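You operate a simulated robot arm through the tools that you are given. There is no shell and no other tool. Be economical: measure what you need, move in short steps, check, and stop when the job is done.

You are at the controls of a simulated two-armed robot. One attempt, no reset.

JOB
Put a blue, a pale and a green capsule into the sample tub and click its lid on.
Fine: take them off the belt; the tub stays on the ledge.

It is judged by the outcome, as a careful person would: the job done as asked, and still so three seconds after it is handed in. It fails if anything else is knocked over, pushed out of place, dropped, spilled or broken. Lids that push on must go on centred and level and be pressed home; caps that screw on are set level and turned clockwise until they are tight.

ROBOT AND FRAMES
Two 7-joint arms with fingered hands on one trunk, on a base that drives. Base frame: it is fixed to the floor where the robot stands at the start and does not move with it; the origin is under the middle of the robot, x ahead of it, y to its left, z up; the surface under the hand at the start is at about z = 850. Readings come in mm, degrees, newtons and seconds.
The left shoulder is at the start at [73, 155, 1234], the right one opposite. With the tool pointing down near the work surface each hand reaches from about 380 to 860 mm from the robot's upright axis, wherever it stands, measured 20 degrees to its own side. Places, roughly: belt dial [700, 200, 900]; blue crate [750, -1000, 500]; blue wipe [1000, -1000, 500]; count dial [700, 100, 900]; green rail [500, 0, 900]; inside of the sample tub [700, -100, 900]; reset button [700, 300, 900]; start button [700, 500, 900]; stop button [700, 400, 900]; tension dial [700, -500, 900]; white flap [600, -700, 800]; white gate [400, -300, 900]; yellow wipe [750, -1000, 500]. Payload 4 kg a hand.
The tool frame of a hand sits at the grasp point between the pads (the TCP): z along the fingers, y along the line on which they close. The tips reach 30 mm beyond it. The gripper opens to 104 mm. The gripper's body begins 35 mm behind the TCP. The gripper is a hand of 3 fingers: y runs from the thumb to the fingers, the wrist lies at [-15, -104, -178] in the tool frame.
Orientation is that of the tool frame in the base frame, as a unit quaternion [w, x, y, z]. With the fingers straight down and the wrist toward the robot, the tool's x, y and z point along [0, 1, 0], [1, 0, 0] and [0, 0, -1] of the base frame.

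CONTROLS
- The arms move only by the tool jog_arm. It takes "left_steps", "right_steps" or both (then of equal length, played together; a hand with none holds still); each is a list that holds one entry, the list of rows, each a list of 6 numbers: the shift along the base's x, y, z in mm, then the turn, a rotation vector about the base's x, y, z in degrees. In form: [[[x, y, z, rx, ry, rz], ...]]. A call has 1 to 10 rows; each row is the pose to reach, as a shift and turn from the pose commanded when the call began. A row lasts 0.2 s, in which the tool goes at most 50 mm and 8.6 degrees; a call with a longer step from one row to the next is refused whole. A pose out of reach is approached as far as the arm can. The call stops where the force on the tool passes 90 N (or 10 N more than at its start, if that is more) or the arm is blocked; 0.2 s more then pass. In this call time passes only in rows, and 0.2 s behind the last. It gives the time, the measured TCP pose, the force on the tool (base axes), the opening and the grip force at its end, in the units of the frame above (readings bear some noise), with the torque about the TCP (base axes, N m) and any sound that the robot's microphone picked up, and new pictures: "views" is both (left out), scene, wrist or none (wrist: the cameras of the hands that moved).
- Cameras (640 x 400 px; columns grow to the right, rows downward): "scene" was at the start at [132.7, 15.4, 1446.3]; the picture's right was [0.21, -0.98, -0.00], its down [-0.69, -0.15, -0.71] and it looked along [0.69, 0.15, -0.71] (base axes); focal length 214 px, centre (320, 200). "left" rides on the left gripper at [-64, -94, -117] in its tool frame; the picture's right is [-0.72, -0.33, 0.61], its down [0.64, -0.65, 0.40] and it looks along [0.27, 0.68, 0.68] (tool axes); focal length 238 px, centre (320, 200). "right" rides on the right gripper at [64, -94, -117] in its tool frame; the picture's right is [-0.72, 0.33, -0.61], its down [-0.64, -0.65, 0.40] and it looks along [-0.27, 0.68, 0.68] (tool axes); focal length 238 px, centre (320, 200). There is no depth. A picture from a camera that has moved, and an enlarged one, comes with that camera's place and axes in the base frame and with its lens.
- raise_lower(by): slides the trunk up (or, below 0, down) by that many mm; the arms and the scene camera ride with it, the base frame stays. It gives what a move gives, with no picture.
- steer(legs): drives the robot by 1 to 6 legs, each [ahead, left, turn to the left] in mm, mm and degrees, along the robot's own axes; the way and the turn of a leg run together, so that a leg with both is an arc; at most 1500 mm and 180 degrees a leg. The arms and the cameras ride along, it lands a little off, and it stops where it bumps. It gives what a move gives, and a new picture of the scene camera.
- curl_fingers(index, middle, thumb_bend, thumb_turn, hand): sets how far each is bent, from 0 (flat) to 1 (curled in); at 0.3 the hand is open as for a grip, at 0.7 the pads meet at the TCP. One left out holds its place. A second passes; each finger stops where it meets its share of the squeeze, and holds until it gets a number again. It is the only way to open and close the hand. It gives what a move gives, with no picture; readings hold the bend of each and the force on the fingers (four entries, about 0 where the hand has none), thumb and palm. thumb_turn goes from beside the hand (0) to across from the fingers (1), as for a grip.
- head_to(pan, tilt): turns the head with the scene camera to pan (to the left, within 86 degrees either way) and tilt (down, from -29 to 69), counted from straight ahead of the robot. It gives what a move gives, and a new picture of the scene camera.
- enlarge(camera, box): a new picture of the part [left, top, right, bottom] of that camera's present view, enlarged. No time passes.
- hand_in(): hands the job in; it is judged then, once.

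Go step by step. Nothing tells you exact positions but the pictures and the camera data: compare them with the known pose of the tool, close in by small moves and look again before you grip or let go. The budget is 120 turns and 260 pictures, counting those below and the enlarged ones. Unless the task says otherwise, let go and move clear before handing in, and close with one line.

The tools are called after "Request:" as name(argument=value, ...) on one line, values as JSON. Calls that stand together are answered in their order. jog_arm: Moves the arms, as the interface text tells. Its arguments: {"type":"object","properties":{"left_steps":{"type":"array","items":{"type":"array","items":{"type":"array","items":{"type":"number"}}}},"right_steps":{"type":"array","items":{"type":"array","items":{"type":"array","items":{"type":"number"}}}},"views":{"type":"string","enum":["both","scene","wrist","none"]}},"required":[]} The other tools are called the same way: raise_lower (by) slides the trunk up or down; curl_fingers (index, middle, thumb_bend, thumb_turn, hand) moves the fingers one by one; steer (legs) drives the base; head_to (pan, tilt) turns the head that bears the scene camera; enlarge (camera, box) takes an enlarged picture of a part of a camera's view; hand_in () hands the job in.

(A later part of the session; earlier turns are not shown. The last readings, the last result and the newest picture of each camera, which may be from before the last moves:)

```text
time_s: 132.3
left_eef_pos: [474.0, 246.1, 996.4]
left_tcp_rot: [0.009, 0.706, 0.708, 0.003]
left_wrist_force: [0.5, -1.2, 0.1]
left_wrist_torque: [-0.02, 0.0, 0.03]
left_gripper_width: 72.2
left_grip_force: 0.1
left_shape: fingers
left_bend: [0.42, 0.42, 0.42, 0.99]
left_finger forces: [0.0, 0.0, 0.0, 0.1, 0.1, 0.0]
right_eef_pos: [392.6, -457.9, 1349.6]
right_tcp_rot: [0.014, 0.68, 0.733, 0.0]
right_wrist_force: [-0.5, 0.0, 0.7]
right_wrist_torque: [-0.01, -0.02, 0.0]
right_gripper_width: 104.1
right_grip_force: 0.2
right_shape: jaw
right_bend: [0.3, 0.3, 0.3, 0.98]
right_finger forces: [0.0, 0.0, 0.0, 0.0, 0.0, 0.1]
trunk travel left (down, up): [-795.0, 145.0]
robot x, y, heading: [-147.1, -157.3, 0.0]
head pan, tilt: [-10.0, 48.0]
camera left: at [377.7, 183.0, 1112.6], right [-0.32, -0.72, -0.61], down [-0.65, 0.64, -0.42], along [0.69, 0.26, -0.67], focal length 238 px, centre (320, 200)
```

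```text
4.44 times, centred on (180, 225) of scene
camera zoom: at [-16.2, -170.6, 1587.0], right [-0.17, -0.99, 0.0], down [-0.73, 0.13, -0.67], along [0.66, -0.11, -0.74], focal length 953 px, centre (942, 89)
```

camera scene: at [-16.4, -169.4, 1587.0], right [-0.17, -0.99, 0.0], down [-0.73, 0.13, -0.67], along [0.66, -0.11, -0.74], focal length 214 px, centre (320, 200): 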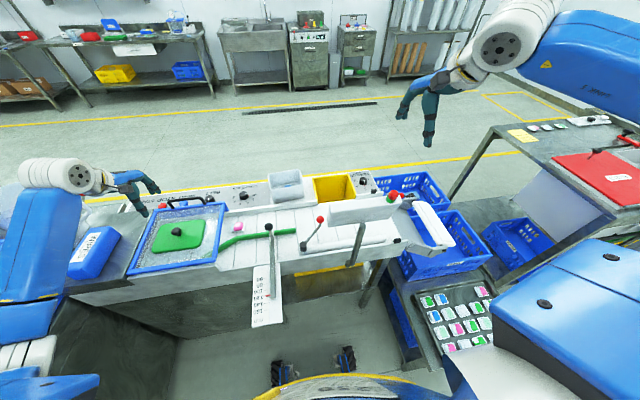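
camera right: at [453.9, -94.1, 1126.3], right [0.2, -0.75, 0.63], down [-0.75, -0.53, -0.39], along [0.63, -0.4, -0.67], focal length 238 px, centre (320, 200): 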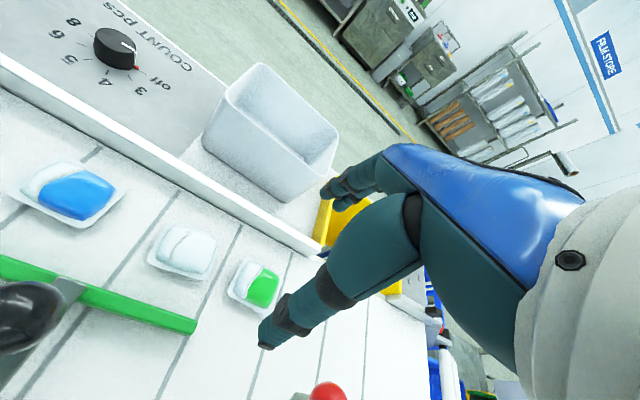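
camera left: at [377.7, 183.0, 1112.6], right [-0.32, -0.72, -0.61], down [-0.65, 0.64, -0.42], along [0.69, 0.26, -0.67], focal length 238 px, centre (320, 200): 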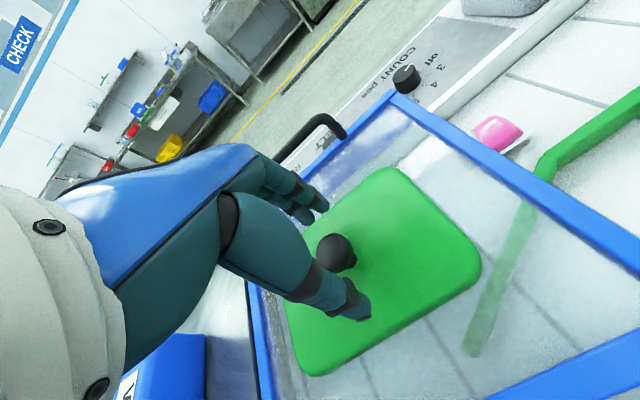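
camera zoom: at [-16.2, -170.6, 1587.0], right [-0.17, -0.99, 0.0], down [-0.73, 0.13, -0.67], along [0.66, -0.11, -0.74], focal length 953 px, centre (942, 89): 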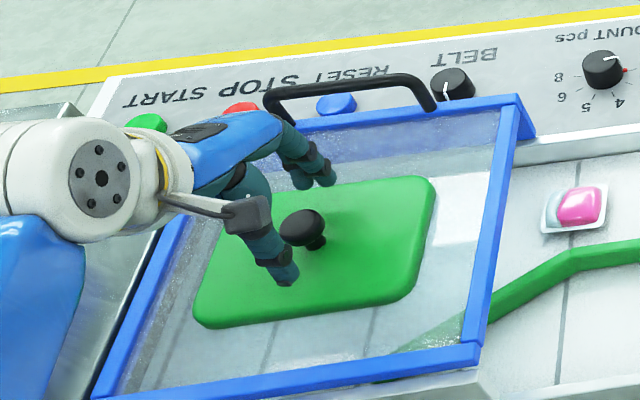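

Request:
jog_arm(left_steps=[[[-1, 1, -8, 0, 0, 0], [-1, 1, -14, 0, 0, 0], [-1, 1, -14, 0, 0, 0]]], views="none")

Request:
curl_fingers(hand="left", index=0.66, middle=0.66, thumb_bend=0.66)

Request:
enlarge(camera="left", box=[240, 140, 480, 340])

```text
time_s: 133.1
left_eef_pos: [473.4, 246.7, 982.2]
left_tcp_rot: [0.009, 0.706, 0.708, 0.003]
left_wrist_force: [-0.5, 0.5, 0.6]
left_wrist_torque: [0.04, -0.01, -0.01]
left_gripper_width: 72.0
left_grip_force: 0.1
left_shape: fingers
left_bend: [0.42, 0.42, 0.42, 0.99]
left_finger forces: [0.0, 0.1, 0.0, 0.1, 0.0, 0.0]
right_eef_pos: [392.6, -455.7, 1350.4]
right_tcp_rot: [0.014, 0.68, 0.733, -0.002]
right_wrist_force: [0.4, -0.3, -0.5]
right_wrist_torque: [0.03, -0.01, 0.04]
right_gripper_width: 103.7
right_grip_force: 0.2
right_shape: jaw
right_bend: [0.3, 0.3, 0.3, 0.98]
right_finger forces: [0.1, 0.1, 0.0, 0.1, 0.1, 0.0]
trunk travel left (down, up): [-795.0, 145.0]
robot x, y, heading: [-149.4, -155.2, 0.2]
head pan, tilt: [-10.0, 48.0]
```

```text
time_s: 134.1
left_eef_pos: [472.7, 246.8, 981.9]
left_tcp_rot: [0.009, 0.706, 0.708, 0.003]
left_wrist_force: [0.5, 0.1, -0.8]
left_wrist_torque: [-0.01, -0.01, -0.01]
left_gripper_width: 19.5
left_grip_force: 4.1
left_shape: fingers
left_bend: [0.63, 0.64, 0.62, 1.0]
left_finger forces: [2.2, 1.2, 0.1, 0.1, 4.0, 0.1]
right_eef_pos: [392.7, -457.9, 1351.1]
right_tcp_rot: [0.014, 0.68, 0.733, -0.001]
right_wrist_force: [0.0, -0.1, 0.0]
right_wrist_torque: [0.01, 0.0, 0.0]
right_gripper_width: 104.1
right_grip_force: 0.1
right_shape: jaw
right_bend: [0.3, 0.3, 0.3, 0.98]
right_finger forces: [0.0, 0.0, 0.1, 0.1, 0.1, 0.0]
trunk travel left (down, up): [-795.0, 145.0]
robot x, y, heading: [-147.6, -156.4, 0.1]
head pan, tilt: [-10.0, 48.0]
```

```text
2.00 times, centred on (360, 240) of left
camera zoom: at [376.3, 183.7, 1098.2], right [-0.32, -0.72, -0.61], down [-0.65, 0.64, -0.42], along [0.69, 0.26, -0.67], focal length 477 px, centre (240, 120)
```

zoom: 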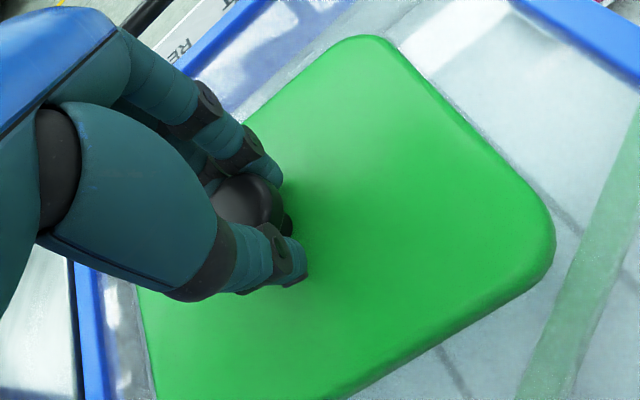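

Request:
curl_fingers(hand="left", index=0.74, middle=0.74, thumb_bend=0.74)

Request:
jog_arm(left_steps=[[[0, 0, 10, 0, 0, 0], [0, 0, 30, 0, 0, 0], [0, 0, 60, 0, 0, 0], [0, 0, 95, 0, 0, 0], [0, 0, 120, 0, 0, 0], [0, 0, 120, 0, 0, 0]]])

Request:
enlarge(camera="scene", box=[110, 140, 250, 250])

```text
time_s: 135.1
left_eef_pos: [471.3, 246.1, 983.0]
left_tcp_rot: [0.009, 0.707, 0.707, 0.003]
left_wrist_force: [0.2, 0.2, 2.0]
left_wrist_torque: [0.01, 0.09, -0.02]
left_gripper_width: 13.8
left_grip_force: 14.9
left_shape: fingers
left_bend: [0.73, 0.72, 0.64, 1.0]
left_finger forces: [9.1, 7.3, 0.0, 0.1, 14.0, 0.2]
right_eef_pos: [392.8, -456.3, 1349.9]
right_tcp_rot: [0.015, 0.679, 0.734, -0.001]
right_wrist_force: [-0.5, 1.3, -0.3]
right_wrist_torque: [-0.02, -0.01, 0.02]
right_gripper_width: 104.1
right_grip_force: 0.0
right_shape: jaw
right_bend: [0.3, 0.3, 0.3, 0.98]
right_finger forces: [0.0, 0.0, 0.1, 0.0, 0.0, 0.1]
trunk travel left (down, up): [-795.0, 145.0]
robot x, y, heading: [-149.4, -154.9, 0.4]
head pan, tilt: [-10.0, 48.0]
```

```text
time_s: 136.5
left_eef_pos: [473.2, 246.1, 1104.4]
left_tcp_rot: [0.009, 0.707, 0.708, 0.002]
left_wrist_force: [-0.7, 0.1, 0.1]
left_wrist_torque: [0.0, -0.01, -0.01]
left_gripper_width: 12.0
left_grip_force: 13.6
left_shape: fingers
left_bend: [0.73, 0.72, 0.64, 1.0]
left_finger forces: [6.6, 6.9, 0.0, 0.0, 14.0, 0.1]
right_eef_pos: [392.1, -455.1, 1350.5]
right_tcp_rot: [0.015, 0.68, 0.733, -0.001]
right_wrist_force: [-0.7, -0.1, 0.0]
right_wrist_torque: [0.01, 0.0, -0.01]
right_gripper_width: 104.1
right_grip_force: 0.0
right_shape: jaw
right_bend: [0.3, 0.3, 0.3, 0.98]
right_finger forces: [0.0, 0.0, 0.1, 0.0, 0.1, 0.0]
trunk travel left (down, up): [-795.0, 145.0]
robot x, y, heading: [-147.8, -156.8, 0.2]
head pan, tilt: [-10.0, 48.0]
camera scene: at [-16.0, -170.4, 1587.0], right [-0.17, -0.99, 0.0], down [-0.73, 0.13, -0.67], along [0.66, -0.11, -0.74], focal length 214 px, centre (320, 200)
camera left: at [376.2, 182.9, 1220.6], right [-0.32, -0.72, -0.61], down [-0.65, 0.64, -0.42], along [0.69, 0.26, -0.67], focal length 238 px, centre (320, 200)
```

scene: 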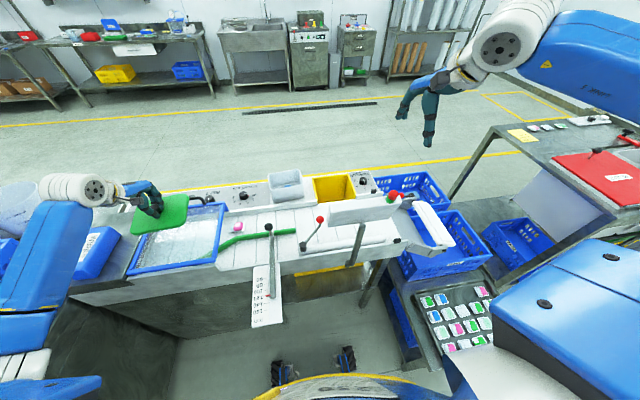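
left: 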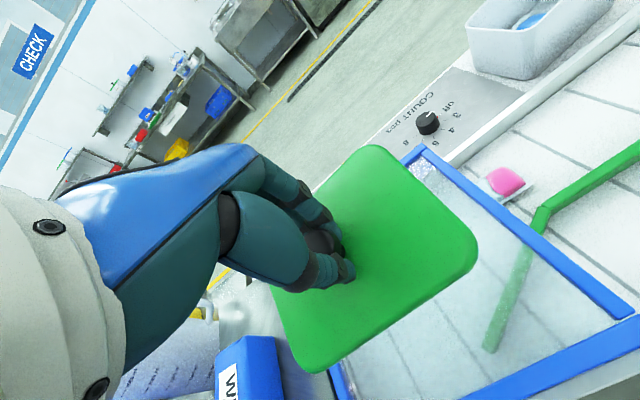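

```text
3.64 times, centred on (180, 195) of scene
camera zoom: at [-16.0, -170.4, 1587.0], right [-0.17, -0.99, 0.0], down [-0.73, 0.13, -0.67], along [0.66, -0.11, -0.74], focal length 780 px, centre (829, 218)
```

zoom: 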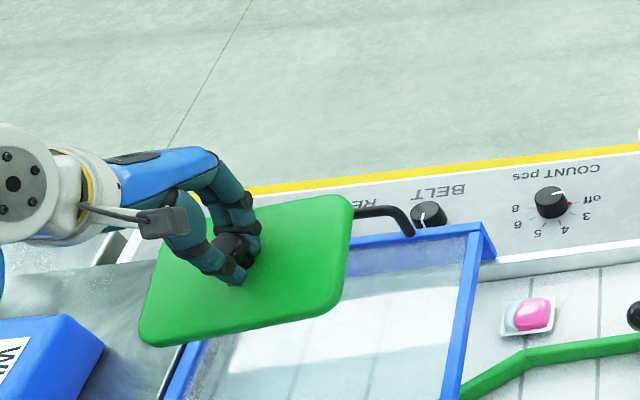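

Lid is held. Carry it sideways at height, then drive ahead to the tub.

Request:
jog_arm(left_steps=[[[7, -38, 5, 0, 0, 0.5], [14, -77, 10, 0, 0, 1], [22, -115, 10, 0, 0, 1.5], [30, -154, 10, 0, 0, 2], [37, -192, 10, 0, 0, 2.5], [44, -230, 10, 0, 0, 3], [52, -269, 10, 0, 0, 3.5], [60, -307, 10, 0, 0, 4], [67, -346, 10, 0, 0, 4.3], [73, -384, 10, 0, 0, 4.5]]], views="none")

Request:
steer(legs=[[150, 0, 0]])

Request:
jog_arm(left_steps=[[[0, 0, 0, 0, 0, 0], [0, 0, 0, 0, 0, 0], [0, 0, 0, 0, 0, 0], [0, 0, 0, 0, 0, 0], [0, 0, 0, 0, 0, 0], [0, 0, 0, 0, 0, 0], [0, 0, 0, 0, 0, 0], [0, 0, 0, 0, 0, 0], [0, 0, 0, 0, 0, 0], [0, 0, 0, 0, 0, 0]]])

Request:
enlarge(camera="scene", box=[220, 130, 360, 240])

Request:
enlarge(camera="right", box=[0, 60, 240, 260])

```text
time_s: 138.7
left_eef_pos: [547.0, -140.0, 1113.7]
left_tcp_rot: [0.009, 0.678, 0.735, 0.004]
left_wrist_force: [0.7, -1.2, -0.1]
left_wrist_torque: [0.03, 0.01, 0.0]
left_gripper_width: 11.9
left_grip_force: 13.6
left_shape: fingers
left_bend: [0.73, 0.72, 0.64, 1.0]
left_finger forces: [7.0, 7.5, 0.1, 0.0, 13.1, 0.1]
right_eef_pos: [393.8, -459.8, 1349.9]
right_tcp_rot: [0.014, 0.68, 0.733, -0.001]
right_wrist_force: [0.7, -0.5, -0.2]
right_wrist_torque: [0.02, 0.02, -0.04]
right_gripper_width: 103.9
right_grip_force: 0.0
right_shape: jaw
right_bend: [0.3, 0.3, 0.3, 0.98]
right_finger forces: [0.1, 0.1, 0.0, 0.0, 0.0, 0.0]
trunk travel left (down, up): [-795.0, 145.0]
robot x, y, heading: [-147.5, -154.3, -0.1]
head pan, tilt: [-10.0, 48.0]
```

```text
time_s: 140.1
left_eef_pos: [690.0, -138.8, 1116.7]
left_tcp_rot: [0.01, 0.678, 0.735, 0.004]
left_wrist_force: [0.2, 0.2, -0.6]
left_wrist_torque: [-0.03, 0.04, -0.01]
left_gripper_width: 12.0
left_grip_force: 14.3
left_shape: fingers
left_bend: [0.73, 0.72, 0.64, 1.0]
left_finger forces: [7.1, 7.7, 0.0, 0.0, 13.1, 0.0]
right_eef_pos: [536.2, -456.6, 1352.1]
right_tcp_rot: [0.015, 0.681, 0.732, 0.0]
right_wrist_force: [0.4, -0.2, 0.1]
right_wrist_torque: [0.02, -0.01, 0.02]
right_gripper_width: 104.1
right_grip_force: 0.1
right_shape: jaw
right_bend: [0.3, 0.3, 0.3, 0.98]
right_finger forces: [0.0, 0.0, 0.1, 0.1, 0.0, 0.0]
trunk travel left (down, up): [-795.0, 145.0]
robot x, y, heading: [0.6, -153.9, 0.2]
head pan, tilt: [-10.0, 48.0]
camera scene: at [126.3, -171.1, 1587.5], right [-0.17, -0.99, 0.0], down [-0.73, 0.13, -0.67], along [0.66, -0.11, -0.74], focal length 214 px, centre (320, 200)
```

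scene: 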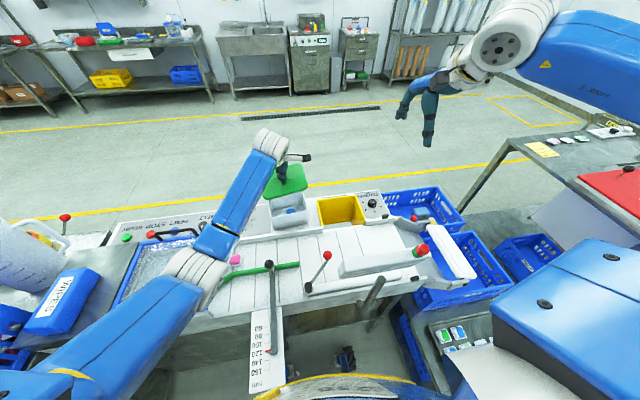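

```text
time_s: 142.3
left_eef_pos: [693.1, -137.7, 1114.0]
left_tcp_rot: [0.009, 0.679, 0.734, 0.003]
left_wrist_force: [0.1, -0.1, -0.6]
left_wrist_torque: [0.0, 0.01, 0.01]
left_gripper_width: 11.7
left_grip_force: 13.8
left_shape: fingers
left_bend: [0.73, 0.72, 0.64, 1.0]
left_finger forces: [7.0, 7.7, 0.0, 0.0, 13.0, 0.1]
right_eef_pos: [540.1, -457.0, 1350.7]
right_tcp_rot: [0.015, 0.681, 0.732, -0.001]
right_wrist_force: [0.3, 0.9, 0.0]
right_wrist_torque: [-0.01, 0.03, 0.01]
right_gripper_width: 104.0
right_grip_force: 0.1
right_shape: jaw
right_bend: [0.3, 0.3, 0.3, 0.98]
right_finger forces: [0.0, 0.0, 0.0, 0.1, 0.0, 0.0]
trunk travel left (down, up): [-795.0, 145.0]
robot x, y, heading: [2.6, -153.6, -0.0]
head pan, tilt: [-10.0, 48.0]
camera scene: at [132.8, -172.7, 1586.9], right [-0.17, -0.99, 0.0], down [-0.73, 0.13, -0.67], along [0.66, -0.11, -0.75], focal length 214 px, centre (320, 200)
camera left: at [601.5, -208.6, 1230.2], right [-0.26, -0.75, -0.61], down [-0.69, 0.59, -0.42], along [0.67, 0.32, -0.67], focal length 238 px, centre (320, 200)
```

scene: 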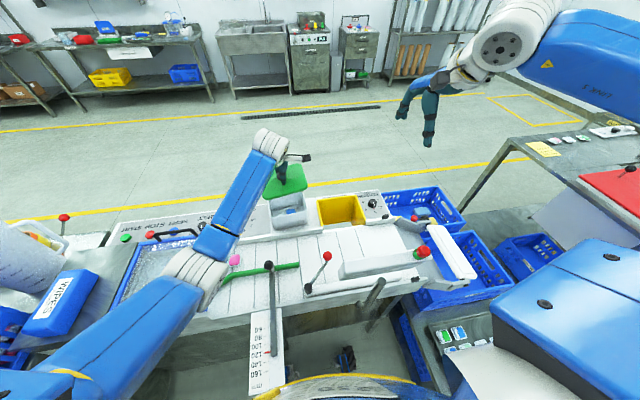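
left: 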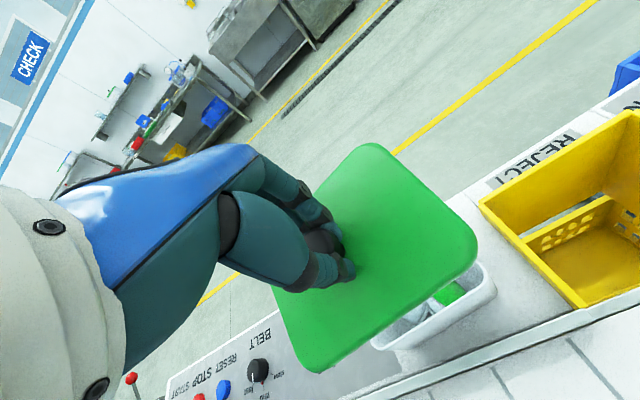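

```text
3.64 times, centred on (290, 185) of scene
camera zoom: at [132.8, -172.7, 1586.9], right [-0.17, -0.99, 0.0], down [-0.73, 0.13, -0.67], along [0.66, -0.11, -0.75], focal length 780 px, centre (429, 254)
```

zoom: 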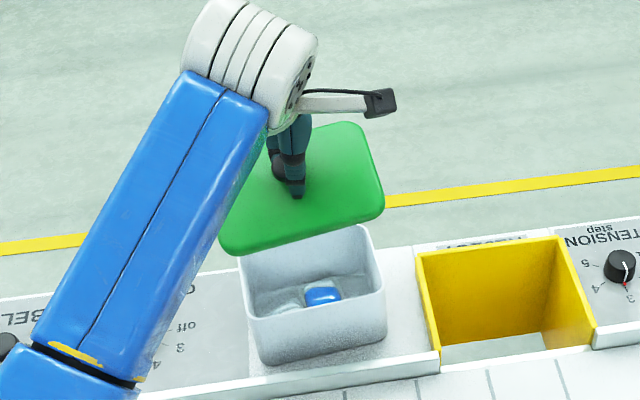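

```text
2.00 times, centred on (120, 160) of right
camera zoom: at [437.5, -397.4, 1464.9], right [0.37, -0.68, 0.64], down [-0.6, -0.7, -0.4], along [0.71, -0.23, -0.66], focal length 477 px, centre (720, 280)
```

zoom: 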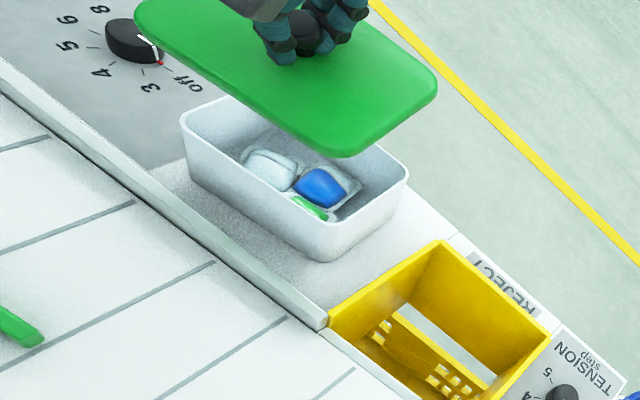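

Lid appears pitched about 10° (back edge high). I'll level it by pitching the hand, and lower partway, then compare with the rim.

Request:
jog_arm(left_steps=[[[3, 0, -10, 0, 4, -0.5], [6, 0, -25, 0, 7, -1], [9, -1, -40, 0, 10, -1.5], [10, -1, -60, 0, 10, -1.5], [10, -1, -60, 0, 10, -1.5], [10, -1, -60, 0, 10, -1.5]]], views="wrist")

Request:
enlarge(camera="scene", box=[240, 140, 340, 220])

Request:
enlarge(camera="right", box=[0, 60, 200, 220])

```text
time_s: 143.7
left_eef_pos: [702.5, -139.3, 1053.3]
left_tcp_rot: [-0.055, 0.686, 0.723, -0.056]
left_wrist_force: [-0.5, -0.4, -0.3]
left_wrist_torque: [0.0, -0.02, -0.01]
left_gripper_width: 11.7
left_grip_force: 13.8
left_shape: fingers
left_bend: [0.73, 0.72, 0.65, 1.0]
left_finger forces: [7.0, 7.8, 0.1, 0.0, 12.9, 0.1]
right_eef_pos: [539.8, -457.7, 1351.7]
right_tcp_rot: [0.014, 0.681, 0.732, -0.001]
right_wrist_force: [1.0, -0.4, -0.4]
right_wrist_torque: [0.0, 0.03, -0.01]
right_gripper_width: 103.9
right_grip_force: 0.1
right_shape: jaw
right_bend: [0.3, 0.3, 0.3, 0.98]
right_finger forces: [0.1, 0.1, 0.0, 0.0, 0.1, 0.0]
trunk travel left (down, up): [-795.0, 145.0]
robot x, y, heading: [2.1, -156.5, -0.2]
head pan, tilt: [-10.0, 48.0]
camera left: at [630.9, -207.8, 1183.3], right [-0.38, -0.74, -0.56], down [-0.74, 0.6, -0.29], along [0.55, 0.3, -0.78], focal length 238 px, centre (320, 200)
```

left: 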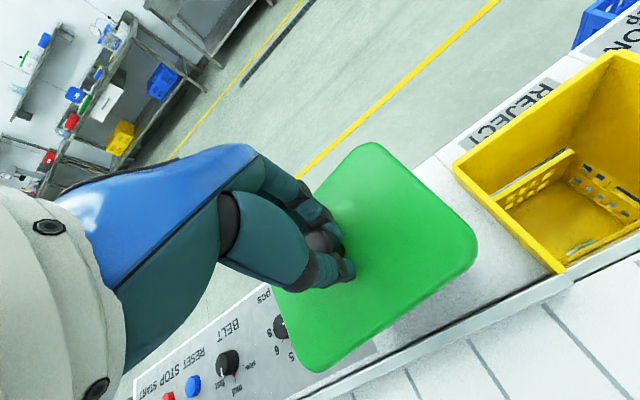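

```text
5.00 times, centred on (290, 180) of scene
camera zoom: at [132.9, -172.8, 1586.9], right [-0.17, -0.99, 0.0], down [-0.73, 0.13, -0.67], along [0.66, -0.11, -0.75], focal length 1072 px, centre (470, 300)
```

zoom: 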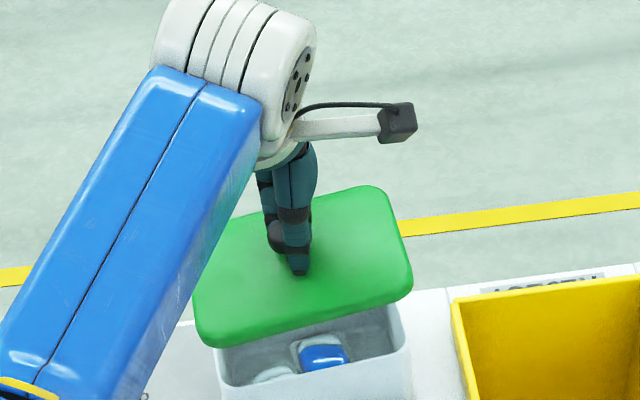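

```text
2.50 times, centred on (100, 140) of right
camera zoom: at [437.5, -397.4, 1464.9], right [0.37, -0.68, 0.64], down [-0.6, -0.7, -0.4], along [0.71, -0.23, -0.66], focal length 596 px, centre (870, 350)
```

zoom: 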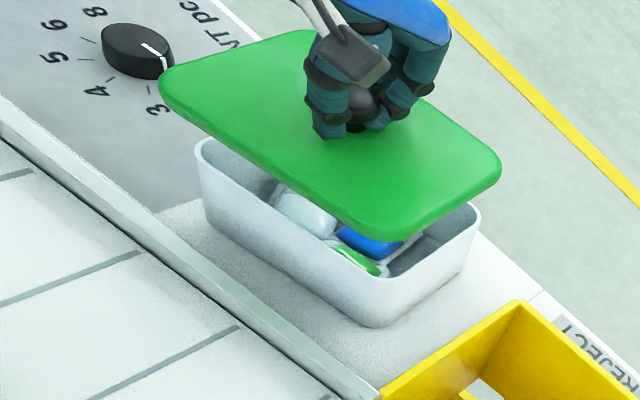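

Request:
jog_arm(left_steps=[[[1, -1, -15, 0, 0, 0.5], [1, -1, -30, 0, 0, 0.5], [1, -1, -40, 0, 0, 0.5], [1, -1, -40, 0, 0, 0.5]]], views="none")

Request:
enlarge(camera="scene", box=[240, 140, 340, 220])

Request:
enlarge(camera="right", box=[0, 60, 200, 220])

```text
time_s: 144.7
left_eef_pos: [704.0, -141.3, 1013.2]
left_tcp_rot: [-0.055, 0.683, 0.726, -0.056]
left_wrist_force: [-0.2, 0.2, -1.3]
left_wrist_torque: [0.0, 0.04, -0.03]
left_gripper_width: 11.4
left_grip_force: 14.0
left_shape: fingers
left_bend: [0.73, 0.72, 0.65, 1.0]
left_finger forces: [7.1, 7.8, 0.0, 0.1, 12.9, 0.1]
right_eef_pos: [538.8, -456.8, 1351.8]
right_tcp_rot: [0.014, 0.682, 0.732, -0.001]
right_wrist_force: [-0.8, -0.6, -0.3]
right_wrist_torque: [-0.02, 0.01, 0.01]
right_gripper_width: 104.2
right_grip_force: 0.0
right_shape: jaw
right_bend: [0.3, 0.3, 0.3, 0.98]
right_finger forces: [0.0, 0.0, 0.0, 0.1, 0.0, 0.0]
trunk travel left (down, up): [-795.0, 145.0]
robot x, y, heading: [3.3, -155.9, 0.1]
head pan, tilt: [-10.0, 48.0]
```

```text
5.00 times, centred on (290, 180) of scene
camera zoom: at [132.8, -172.8, 1586.9], right [-0.17, -0.99, 0.0], down [-0.73, 0.13, -0.67], along [0.66, -0.11, -0.75], focal length 1072 px, centre (470, 300)
```

zoom: 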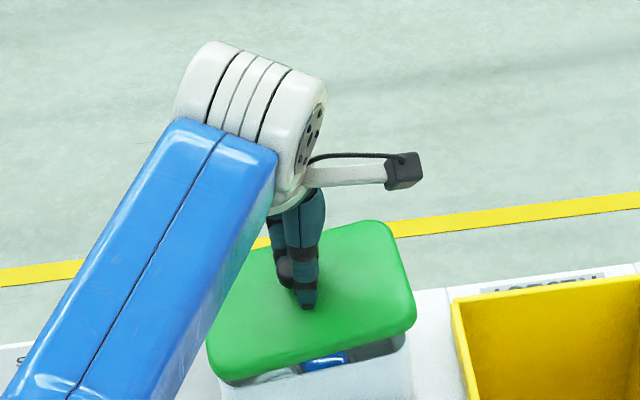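

```text
2.50 times, centred on (100, 140) of right
camera zoom: at [437.4, -397.3, 1464.9], right [0.37, -0.68, 0.64], down [-0.6, -0.7, -0.4], along [0.71, -0.23, -0.66], focal length 596 px, centre (870, 350)
```

zoom: 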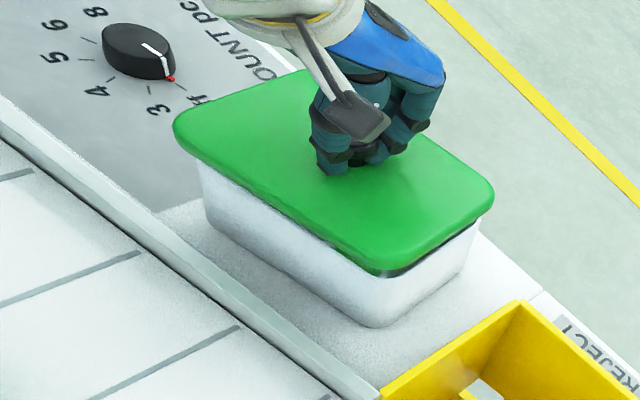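

Request:
enlarge(camera="left", box=[260, 120, 500, 400])

Request:
enlarge(camera="right", box=[40, 80, 160, 180])

Request:
enlarge(camera="scene", box=[265, 175, 335, 231])

```text
1.43 times, centred on (380, 260) of left
camera zoom: at [633.5, -209.7, 1143.8], right [-0.37, -0.74, -0.56], down [-0.75, 0.6, -0.29], along [0.55, 0.31, -0.78], focal length 340 px, centre (234, 114)
```

zoom: 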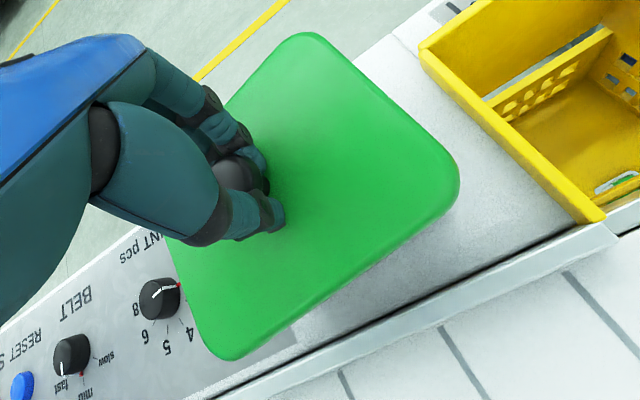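

```text
4.00 times, centred on (100, 130) of right
camera zoom: at [437.4, -397.3, 1464.9], right [0.37, -0.68, 0.64], down [-0.6, -0.7, -0.4], along [0.71, -0.23, -0.66], focal length 953 px, centre (1200, 480)
```

zoom: 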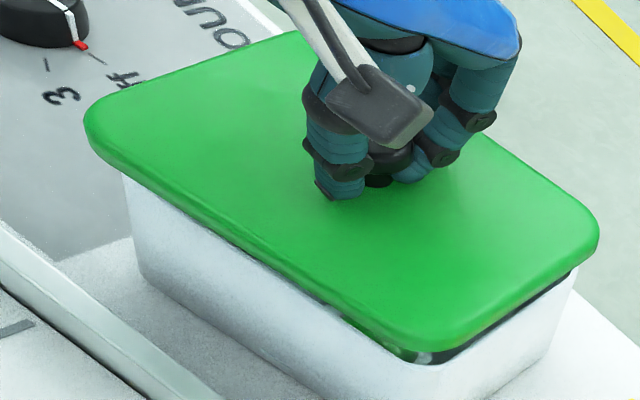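

```text
7.14 times, centred on (300, 203) of scene
camera zoom: at [132.8, -172.8, 1586.9], right [-0.17, -0.99, 0.0], down [-0.73, 0.13, -0.67], along [0.66, -0.11, -0.75], focal length 1532 px, centre (463, 179)
```

zoom: 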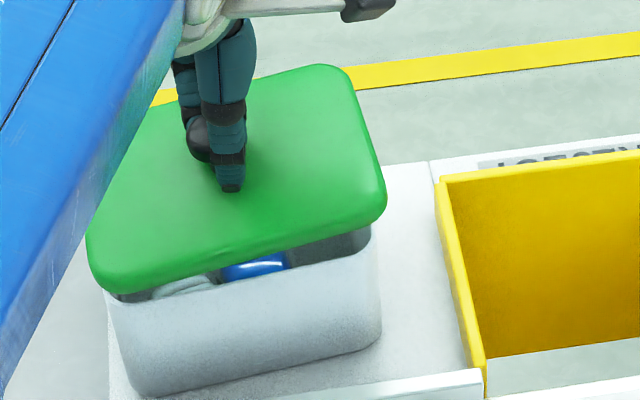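

The right end of the lid sits higher (roll ≈5°). Correcting the roll.

Request:
jog_arm(left_steps=[[[0, 0, 0, 2.5, 0, 0], [0, 0, 0, 5, 0, 0], [0, 0, -4, 5, 0, 0], [0, 0, -4, 5, 0, 0]]], views="none")

Request:
enlarge(camera="right", box=[40, 80, 160, 180])

Request:
enlarge(camera="scene", box=[265, 175, 335, 231])

```text
time_s: 145.7
left_eef_pos: [705.2, -140.5, 1010.1]
left_tcp_rot: [-0.085, 0.68, 0.728, -0.024]
left_wrist_force: [0.0, -0.3, -0.6]
left_wrist_torque: [-0.02, -0.02, 0.02]
left_gripper_width: 11.6
left_grip_force: 14.0
left_shape: fingers
left_bend: [0.73, 0.72, 0.65, 1.0]
left_finger forces: [7.3, 7.8, 0.1, 0.1, 12.8, 0.0]
right_eef_pos: [538.9, -457.6, 1352.5]
right_tcp_rot: [0.014, 0.681, 0.732, -0.001]
right_wrist_force: [-0.2, -0.3, 0.0]
right_wrist_torque: [0.0, -0.03, -0.01]
right_gripper_width: 104.0
right_grip_force: 0.2
right_shape: jaw
right_bend: [0.3, 0.3, 0.3, 0.98]
right_finger forces: [0.0, 0.0, 0.0, 0.0, 0.0, 0.0]
trunk travel left (down, up): [-795.0, 145.0]
robot x, y, heading: [1.3, -153.1, 0.2]
head pan, tilt: [-10.0, 48.0]
```

```text
4.00 times, centred on (100, 130) of right
camera zoom: at [437.4, -397.2, 1464.9], right [0.37, -0.68, 0.64], down [-0.6, -0.7, -0.4], along [0.71, -0.23, -0.66], focal length 953 px, centre (1200, 480)
```

zoom: 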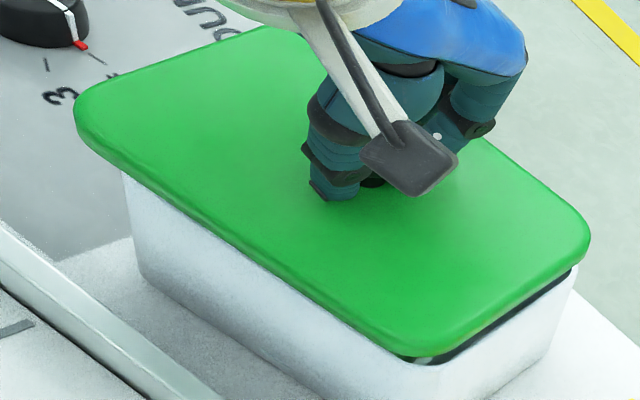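

```text
7.14 times, centred on (300, 203) of scene
camera zoom: at [132.9, -172.8, 1586.9], right [-0.17, -0.99, 0.0], down [-0.73, 0.13, -0.67], along [0.66, -0.11, -0.75], focal length 1532 px, centre (463, 179)
```

zoom: 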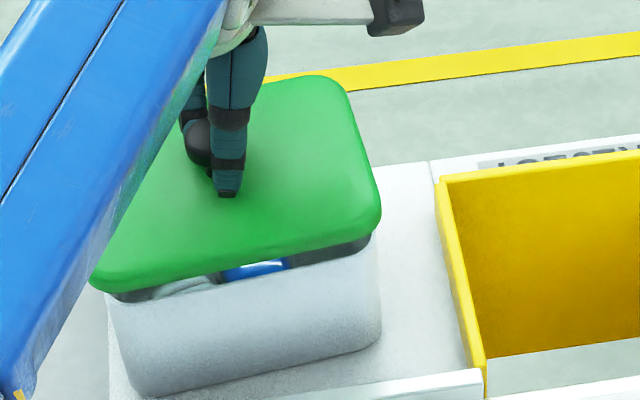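

Now nearly parallel. Nudge y by -4 and lower in small steps until it touches.

Request:
jog_arm(left_steps=[[[1, -4, 0, 0, 0, 0], [1, -4, -4, 0, 0, 0], [1, -4, -8, 0, 0, 0], [1, -4, -8, 0, 0, 0]]], views="none")

Request:
enlarge(camera="right", box=[40, 80, 160, 180])

Request:
enlarge(camera="scene", box=[265, 175, 335, 231])

```text
time_s: 146.7
left_eef_pos: [704.2, -144.4, 1002.7]
left_tcp_rot: [-0.085, 0.68, 0.728, -0.024]
left_wrist_force: [0.0, 0.3, -0.5]
left_wrist_torque: [-0.02, 0.0, 0.0]
left_gripper_width: 11.4
left_grip_force: 13.8
left_shape: fingers
left_bend: [0.73, 0.72, 0.65, 1.0]
left_finger forces: [7.2, 7.9, 0.0, 0.0, 12.7, 0.1]
right_eef_pos: [539.1, -457.4, 1350.8]
right_tcp_rot: [0.013, 0.681, 0.732, -0.001]
right_wrist_force: [-0.3, 0.4, -0.6]
right_wrist_torque: [0.0, -0.01, -0.02]
right_gripper_width: 103.9
right_grip_force: 0.1
right_shape: jaw
right_bend: [0.3, 0.3, 0.3, 0.98]
right_finger forces: [0.0, 0.1, 0.0, 0.0, 0.0, 0.0]
trunk travel left (down, up): [-795.0, 145.0]
robot x, y, heading: [3.8, -156.1, 0.2]
head pan, tilt: [-10.0, 48.0]
```

```text
4.00 times, centred on (100, 130) of right
camera zoom: at [437.4, -397.4, 1464.9], right [0.37, -0.68, 0.64], down [-0.6, -0.7, -0.4], along [0.71, -0.23, -0.66], focal length 953 px, centre (1200, 480)
```

zoom: 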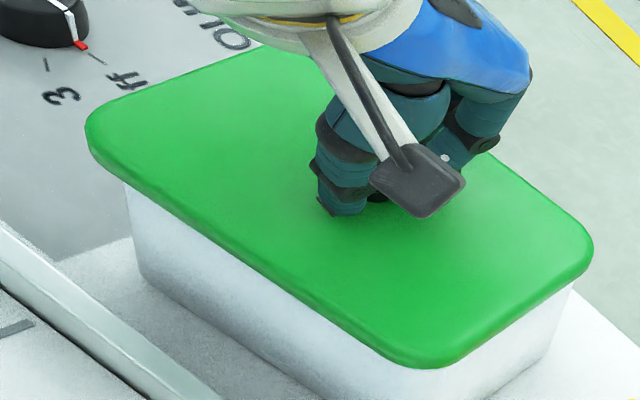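

```text
7.14 times, centred on (300, 203) of scene
camera zoom: at [132.9, -173.0, 1586.9], right [-0.17, -0.99, 0.0], down [-0.73, 0.13, -0.67], along [0.66, -0.11, -0.75], focal length 1532 px, centre (463, 179)
```

zoom: 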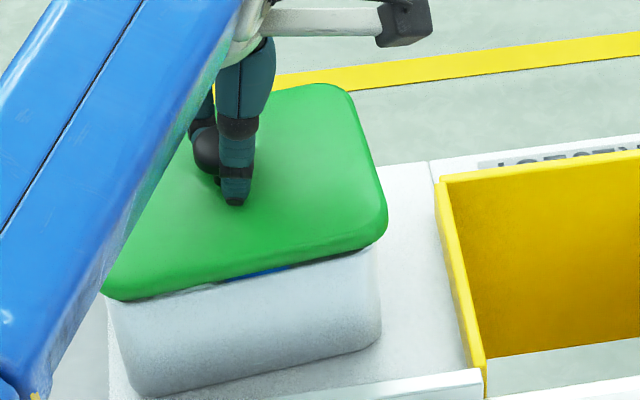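

Very well aligned now. Lower to contact.

Request:
jog_arm(left_steps=[[[-1.5, 0.5, -3, 0, 0, 0], [-1.5, 0.5, -6, 0, 0, 0], [-1.5, 0.5, -9, 0, 0, 0]]], views="none")

Request:
enlarge(camera="right", box=[40, 80, 160, 180])

Request:
enlarge(camera="scene", box=[265, 175, 335, 231])

```text
time_s: 147.5
left_eef_pos: [704.4, -143.6, 993.0]
left_tcp_rot: [-0.085, 0.68, 0.728, -0.024]
left_wrist_force: [-0.2, 0.7, -1.3]
left_wrist_torque: [0.0, 0.05, -0.01]
left_gripper_width: 11.4
left_grip_force: 13.5
left_shape: fingers
left_bend: [0.73, 0.72, 0.65, 1.0]
left_finger forces: [7.2, 7.7, 0.0, 0.0, 12.7, 0.1]
right_eef_pos: [538.6, -457.4, 1350.8]
right_tcp_rot: [0.015, 0.681, 0.732, -0.001]
right_wrist_force: [0.1, 0.2, -0.6]
right_wrist_torque: [0.04, 0.0, -0.01]
right_gripper_width: 104.1
right_grip_force: 0.0
right_shape: jaw
right_bend: [0.3, 0.3, 0.3, 0.98]
right_finger forces: [0.1, 0.0, 0.0, 0.0, 0.1, 0.0]
trunk travel left (down, up): [-795.0, 145.0]
robot x, y, heading: [1.4, -153.6, 0.1]
head pan, tilt: [-10.0, 48.0]
```

```text
4.00 times, centred on (100, 130) of right
camera zoom: at [437.5, -397.5, 1464.9], right [0.37, -0.68, 0.64], down [-0.6, -0.7, -0.4], along [0.71, -0.23, -0.66], focal length 953 px, centre (1200, 480)
```

zoom: 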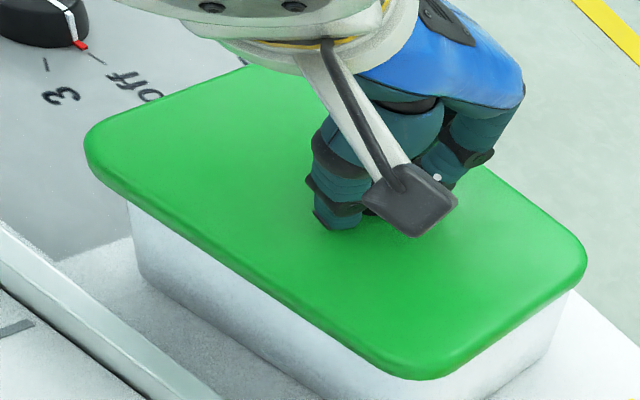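

```text
7.14 times, centred on (300, 203) of scene
camera zoom: at [132.9, -173.0, 1586.9], right [-0.17, -0.99, 0.0], down [-0.73, 0.13, -0.67], along [0.66, -0.11, -0.75], focal length 1532 px, centre (463, 179)
```

zoom: 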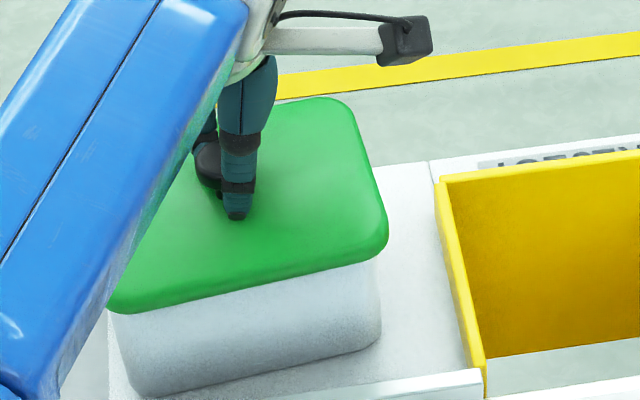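

Request:
jog_arm(left_steps=[[[0, 0.5, -3, 0, 0, 0], [0, 0.5, -6, 0, 0, 0], [0, 0.5, -9, 0, 0, 0]]], views="none")

Request:
enlarge(camera="right", box=[40, 80, 160, 180])

Request:
enlarge(camera="scene", box=[265, 175, 335, 231])

```text
time_s: 148.3
left_eef_pos: [704.1, -143.4, 983.4]
left_tcp_rot: [-0.085, 0.68, 0.728, -0.024]
left_wrist_force: [-0.8, -0.5, 0.0]
left_wrist_torque: [0.05, -0.06, -0.01]
left_gripper_width: 11.3
left_grip_force: 14.8
left_shape: fingers
left_bend: [0.73, 0.72, 0.65, 1.0]
left_finger forces: [7.4, 8.9, 0.1, 0.1, 13.4, 0.1]
right_eef_pos: [539.5, -458.2, 1351.9]
right_tcp_rot: [0.014, 0.681, 0.732, -0.002]
right_wrist_force: [0.8, 0.3, 0.3]
right_wrist_torque: [0.04, 0.01, 0.0]
right_gripper_width: 104.0
right_grip_force: 0.0
right_shape: jaw
right_bend: [0.3, 0.3, 0.3, 0.98]
right_finger forces: [0.0, 0.1, 0.1, 0.0, 0.0, 0.0]
trunk travel left (down, up): [-795.0, 145.0]
robot x, y, heading: [-0.3, -152.3, 0.1]
head pan, tilt: [-10.0, 48.0]
```

```text
4.00 times, centred on (100, 130) of right
camera zoom: at [437.3, -397.5, 1464.9], right [0.37, -0.68, 0.64], down [-0.6, -0.7, -0.4], along [0.71, -0.23, -0.66], focal length 953 px, centre (1200, 480)
```

zoom: 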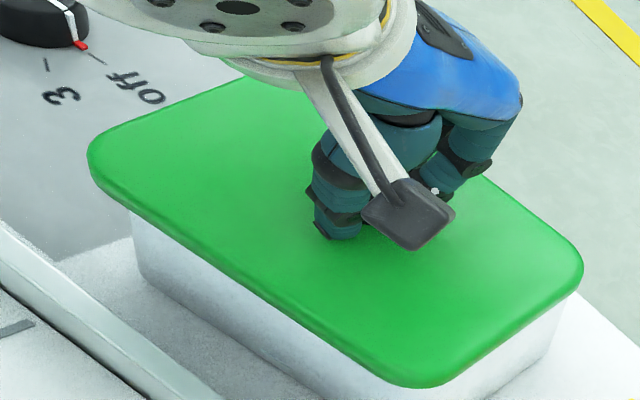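

```text
7.14 times, centred on (300, 203) of scene
camera zoom: at [132.7, -173.1, 1586.9], right [-0.17, -0.99, 0.0], down [-0.73, 0.13, -0.67], along [0.66, -0.11, -0.75], focal length 1532 px, centre (463, 179)
```

zoom: 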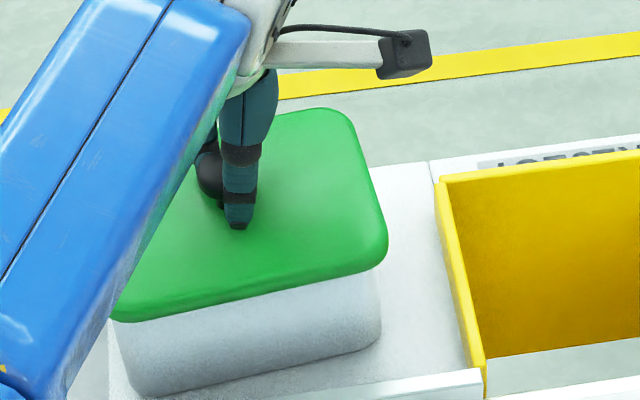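

Request:
jog_arm(left_steps=[[[0, 0, -3, 0, 0, 0], [0, 0, -6, 0, 0, 0]]], views="none")

Request:
enlarge(camera="scene", box=[265, 175, 335, 231])

Request:
enlarge(camera="right", box=[40, 80, 160, 180])

```text
time_s: 148.9
left_eef_pos: [703.6, -142.5, 979.8]
left_tcp_rot: [-0.084, 0.68, 0.728, -0.024]
left_wrist_force: [-0.2, 0.1, 5.6]
left_wrist_torque: [0.04, -0.32, -0.02]
left_gripper_width: 12.5
left_grip_force: 18.9
left_shape: fingers
left_bend: [0.73, 0.73, 0.64, 1.0]
left_finger forces: [10.8, 10.0, 0.0, 0.0, 16.7, 0.0]
right_eef_pos: [537.6, -458.4, 1351.1]
right_tcp_rot: [0.015, 0.681, 0.732, -0.001]
right_wrist_force: [-0.3, 0.2, -0.5]
right_wrist_torque: [0.03, 0.02, -0.02]
right_gripper_width: 103.8
right_grip_force: 0.1
right_shape: jaw
right_bend: [0.3, 0.3, 0.3, 0.98]
right_finger forces: [0.0, 0.0, 0.1, 0.0, 0.0, 0.0]
trunk travel left (down, up): [-795.0, 145.0]
robot x, y, heading: [-2.2, -154.9, 0.1]
head pan, tilt: [-10.0, 48.0]
```

```text
7.14 times, centred on (300, 203) of scene
camera zoom: at [130.9, -173.2, 1587.2], right [-0.17, -0.99, 0.0], down [-0.73, 0.13, -0.67], along [0.66, -0.11, -0.74], focal length 1532 px, centre (463, 179)
```

zoom: 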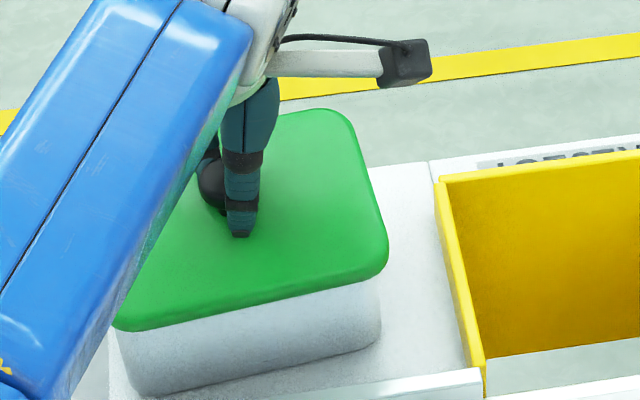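

```text
4.00 times, centred on (100, 130) of right
camera zoom: at [436.0, -397.6, 1465.4], right [0.36, -0.68, 0.64], down [-0.6, -0.7, -0.4], along [0.72, -0.23, -0.66], focal length 953 px, centre (1200, 480)
```

zoom: 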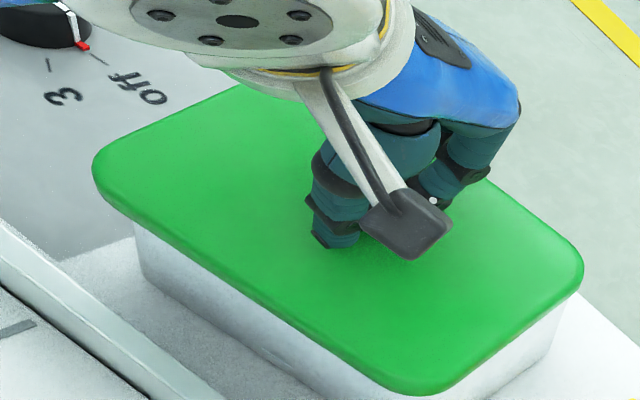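

The back edge touches first and the lid overhangs the front: it needs to go about +10 x, +5 y, with slightly less pitch. Raise, correct, recheck.

Request:
jog_arm(left_steps=[[[0, 0, 8, 0, 0, 0], [0, 0, 16, 0, 0, 0], [5, 2, 16, 0, -1.5, 0], [8, 5, 16, 0, -3, 0], [8, 5, 16, 0, -3, 0]]], views="none")

Request:
enlarge(camera="scene", box=[265, 175, 335, 231])

Request:
enlarge(camera="right", box=[40, 80, 160, 180])

```text
time_s: 150.1
left_eef_pos: [711.5, -138.3, 993.0]
left_tcp_rot: [-0.066, 0.68, 0.73, -0.006]
left_wrist_force: [-0.4, -0.1, -0.2]
left_wrist_torque: [-0.01, -0.02, 0.01]
left_gripper_width: 9.5
left_grip_force: 14.9
left_shape: fingers
left_bend: [0.73, 0.72, 0.66, 1.0]
left_finger forces: [7.6, 10.4, 0.0, 0.0, 11.6, 0.0]
right_eef_pos: [539.5, -457.1, 1350.5]
right_tcp_rot: [0.014, 0.681, 0.733, -0.002]
right_wrist_force: [0.5, 0.3, 0.6]
right_wrist_torque: [0.01, -0.02, -0.02]
right_gripper_width: 103.9
right_grip_force: 0.1
right_shape: jaw
right_bend: [0.3, 0.3, 0.3, 0.98]
right_finger forces: [0.1, 0.0, 0.0, 0.0, 0.0, 0.0]
trunk travel left (down, up): [-795.0, 145.0]
robot x, y, heading: [3.4, -157.5, 0.2]
head pan, tilt: [-10.0, 48.0]
```

```text
7.14 times, centred on (300, 203) of scene
camera zoom: at [133.0, -172.9, 1586.9], right [-0.17, -0.99, 0.0], down [-0.73, 0.13, -0.67], along [0.66, -0.11, -0.75], focal length 1532 px, centre (463, 179)
```

zoom: 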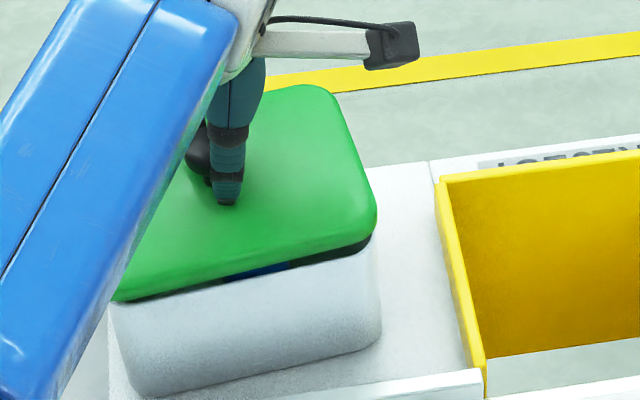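

```text
4.00 times, centred on (100, 130) of right
camera zoom: at [437.6, -397.3, 1464.9], right [0.37, -0.68, 0.64], down [-0.6, -0.7, -0.4], along [0.71, -0.23, -0.66], focal length 953 px, centre (1200, 480)
```

zoom: 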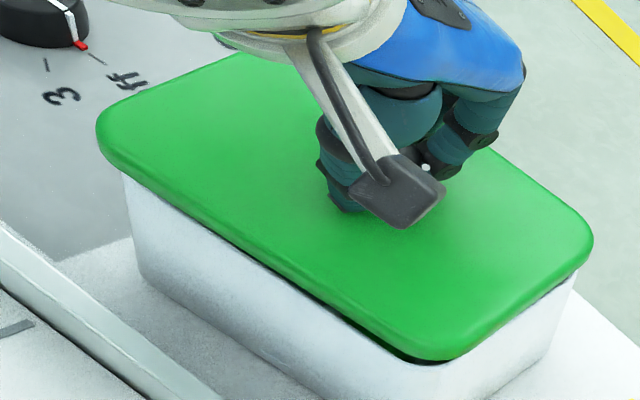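

Request:
jog_arm(left_steps=[[[0, -3.5, -3, 1, 0, 0], [0, -3.5, -6, 2, 0, 0], [0, -3.5, -9, 2, 0, 0], [0, -3.5, -9, 2, 0, 0]]], views="none")

Request:
enlarge(camera="scene", box=[265, 175, 335, 231])

Request:
enlarge(camera="right", box=[40, 80, 160, 180])

```text
time_s: 151.1
left_eef_pos: [710.8, -140.7, 984.7]
left_tcp_rot: [-0.077, 0.678, 0.731, 0.006]
left_wrist_force: [0.6, -0.4, 0.2]
left_wrist_torque: [-0.02, -0.01, 0.03]
left_gripper_width: 9.5
left_grip_force: 15.1
left_shape: fingers
left_bend: [0.73, 0.72, 0.66, 1.0]
left_finger forces: [8.3, 10.0, 0.0, 0.0, 11.5, 0.1]
right_eef_pos: [538.7, -456.6, 1351.0]
right_tcp_rot: [0.015, 0.681, 0.732, -0.001]
right_wrist_force: [-1.0, -0.1, -0.6]
right_wrist_torque: [-0.01, -0.01, 0.02]
right_gripper_width: 104.2
right_grip_force: 0.0
right_shape: jaw
right_bend: [0.3, 0.3, 0.3, 0.98]
right_finger forces: [0.0, 0.1, 0.0, 0.0, 0.0, 0.0]
trunk travel left (down, up): [-795.0, 145.0]
robot x, y, heading: [1.2, -155.4, 0.1]
head pan, tilt: [-10.0, 48.0]
```

```text
7.14 times, centred on (300, 203) of scene
camera zoom: at [132.6, -173.0, 1586.9], right [-0.17, -0.99, 0.0], down [-0.73, 0.13, -0.67], along [0.66, -0.11, -0.75], focal length 1532 px, centre (463, 179)
```

zoom: 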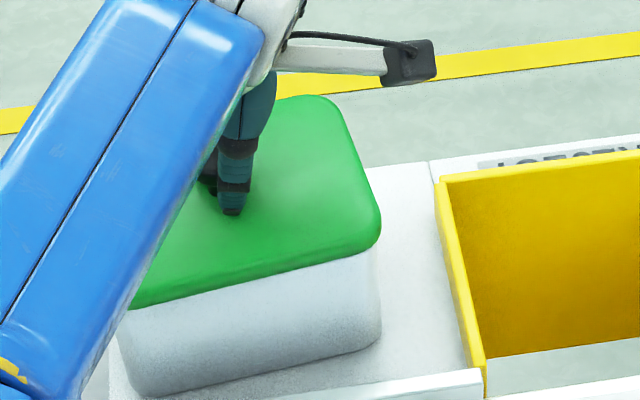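

```text
4.00 times, centred on (100, 130) of right
camera zoom: at [437.2, -397.3, 1465.0], right [0.37, -0.68, 0.64], down [-0.6, -0.7, -0.4], along [0.71, -0.23, -0.66], focal length 953 px, centre (1200, 480)
```

zoom: 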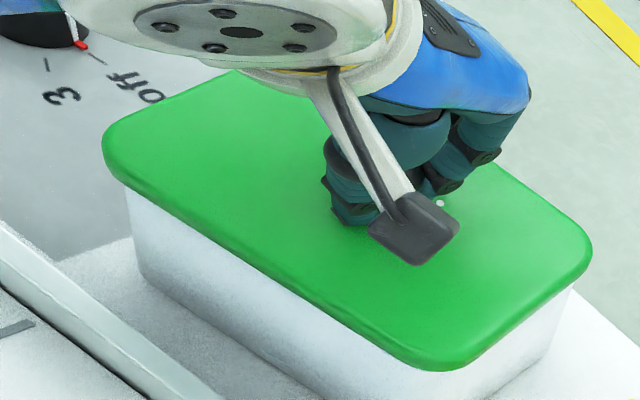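

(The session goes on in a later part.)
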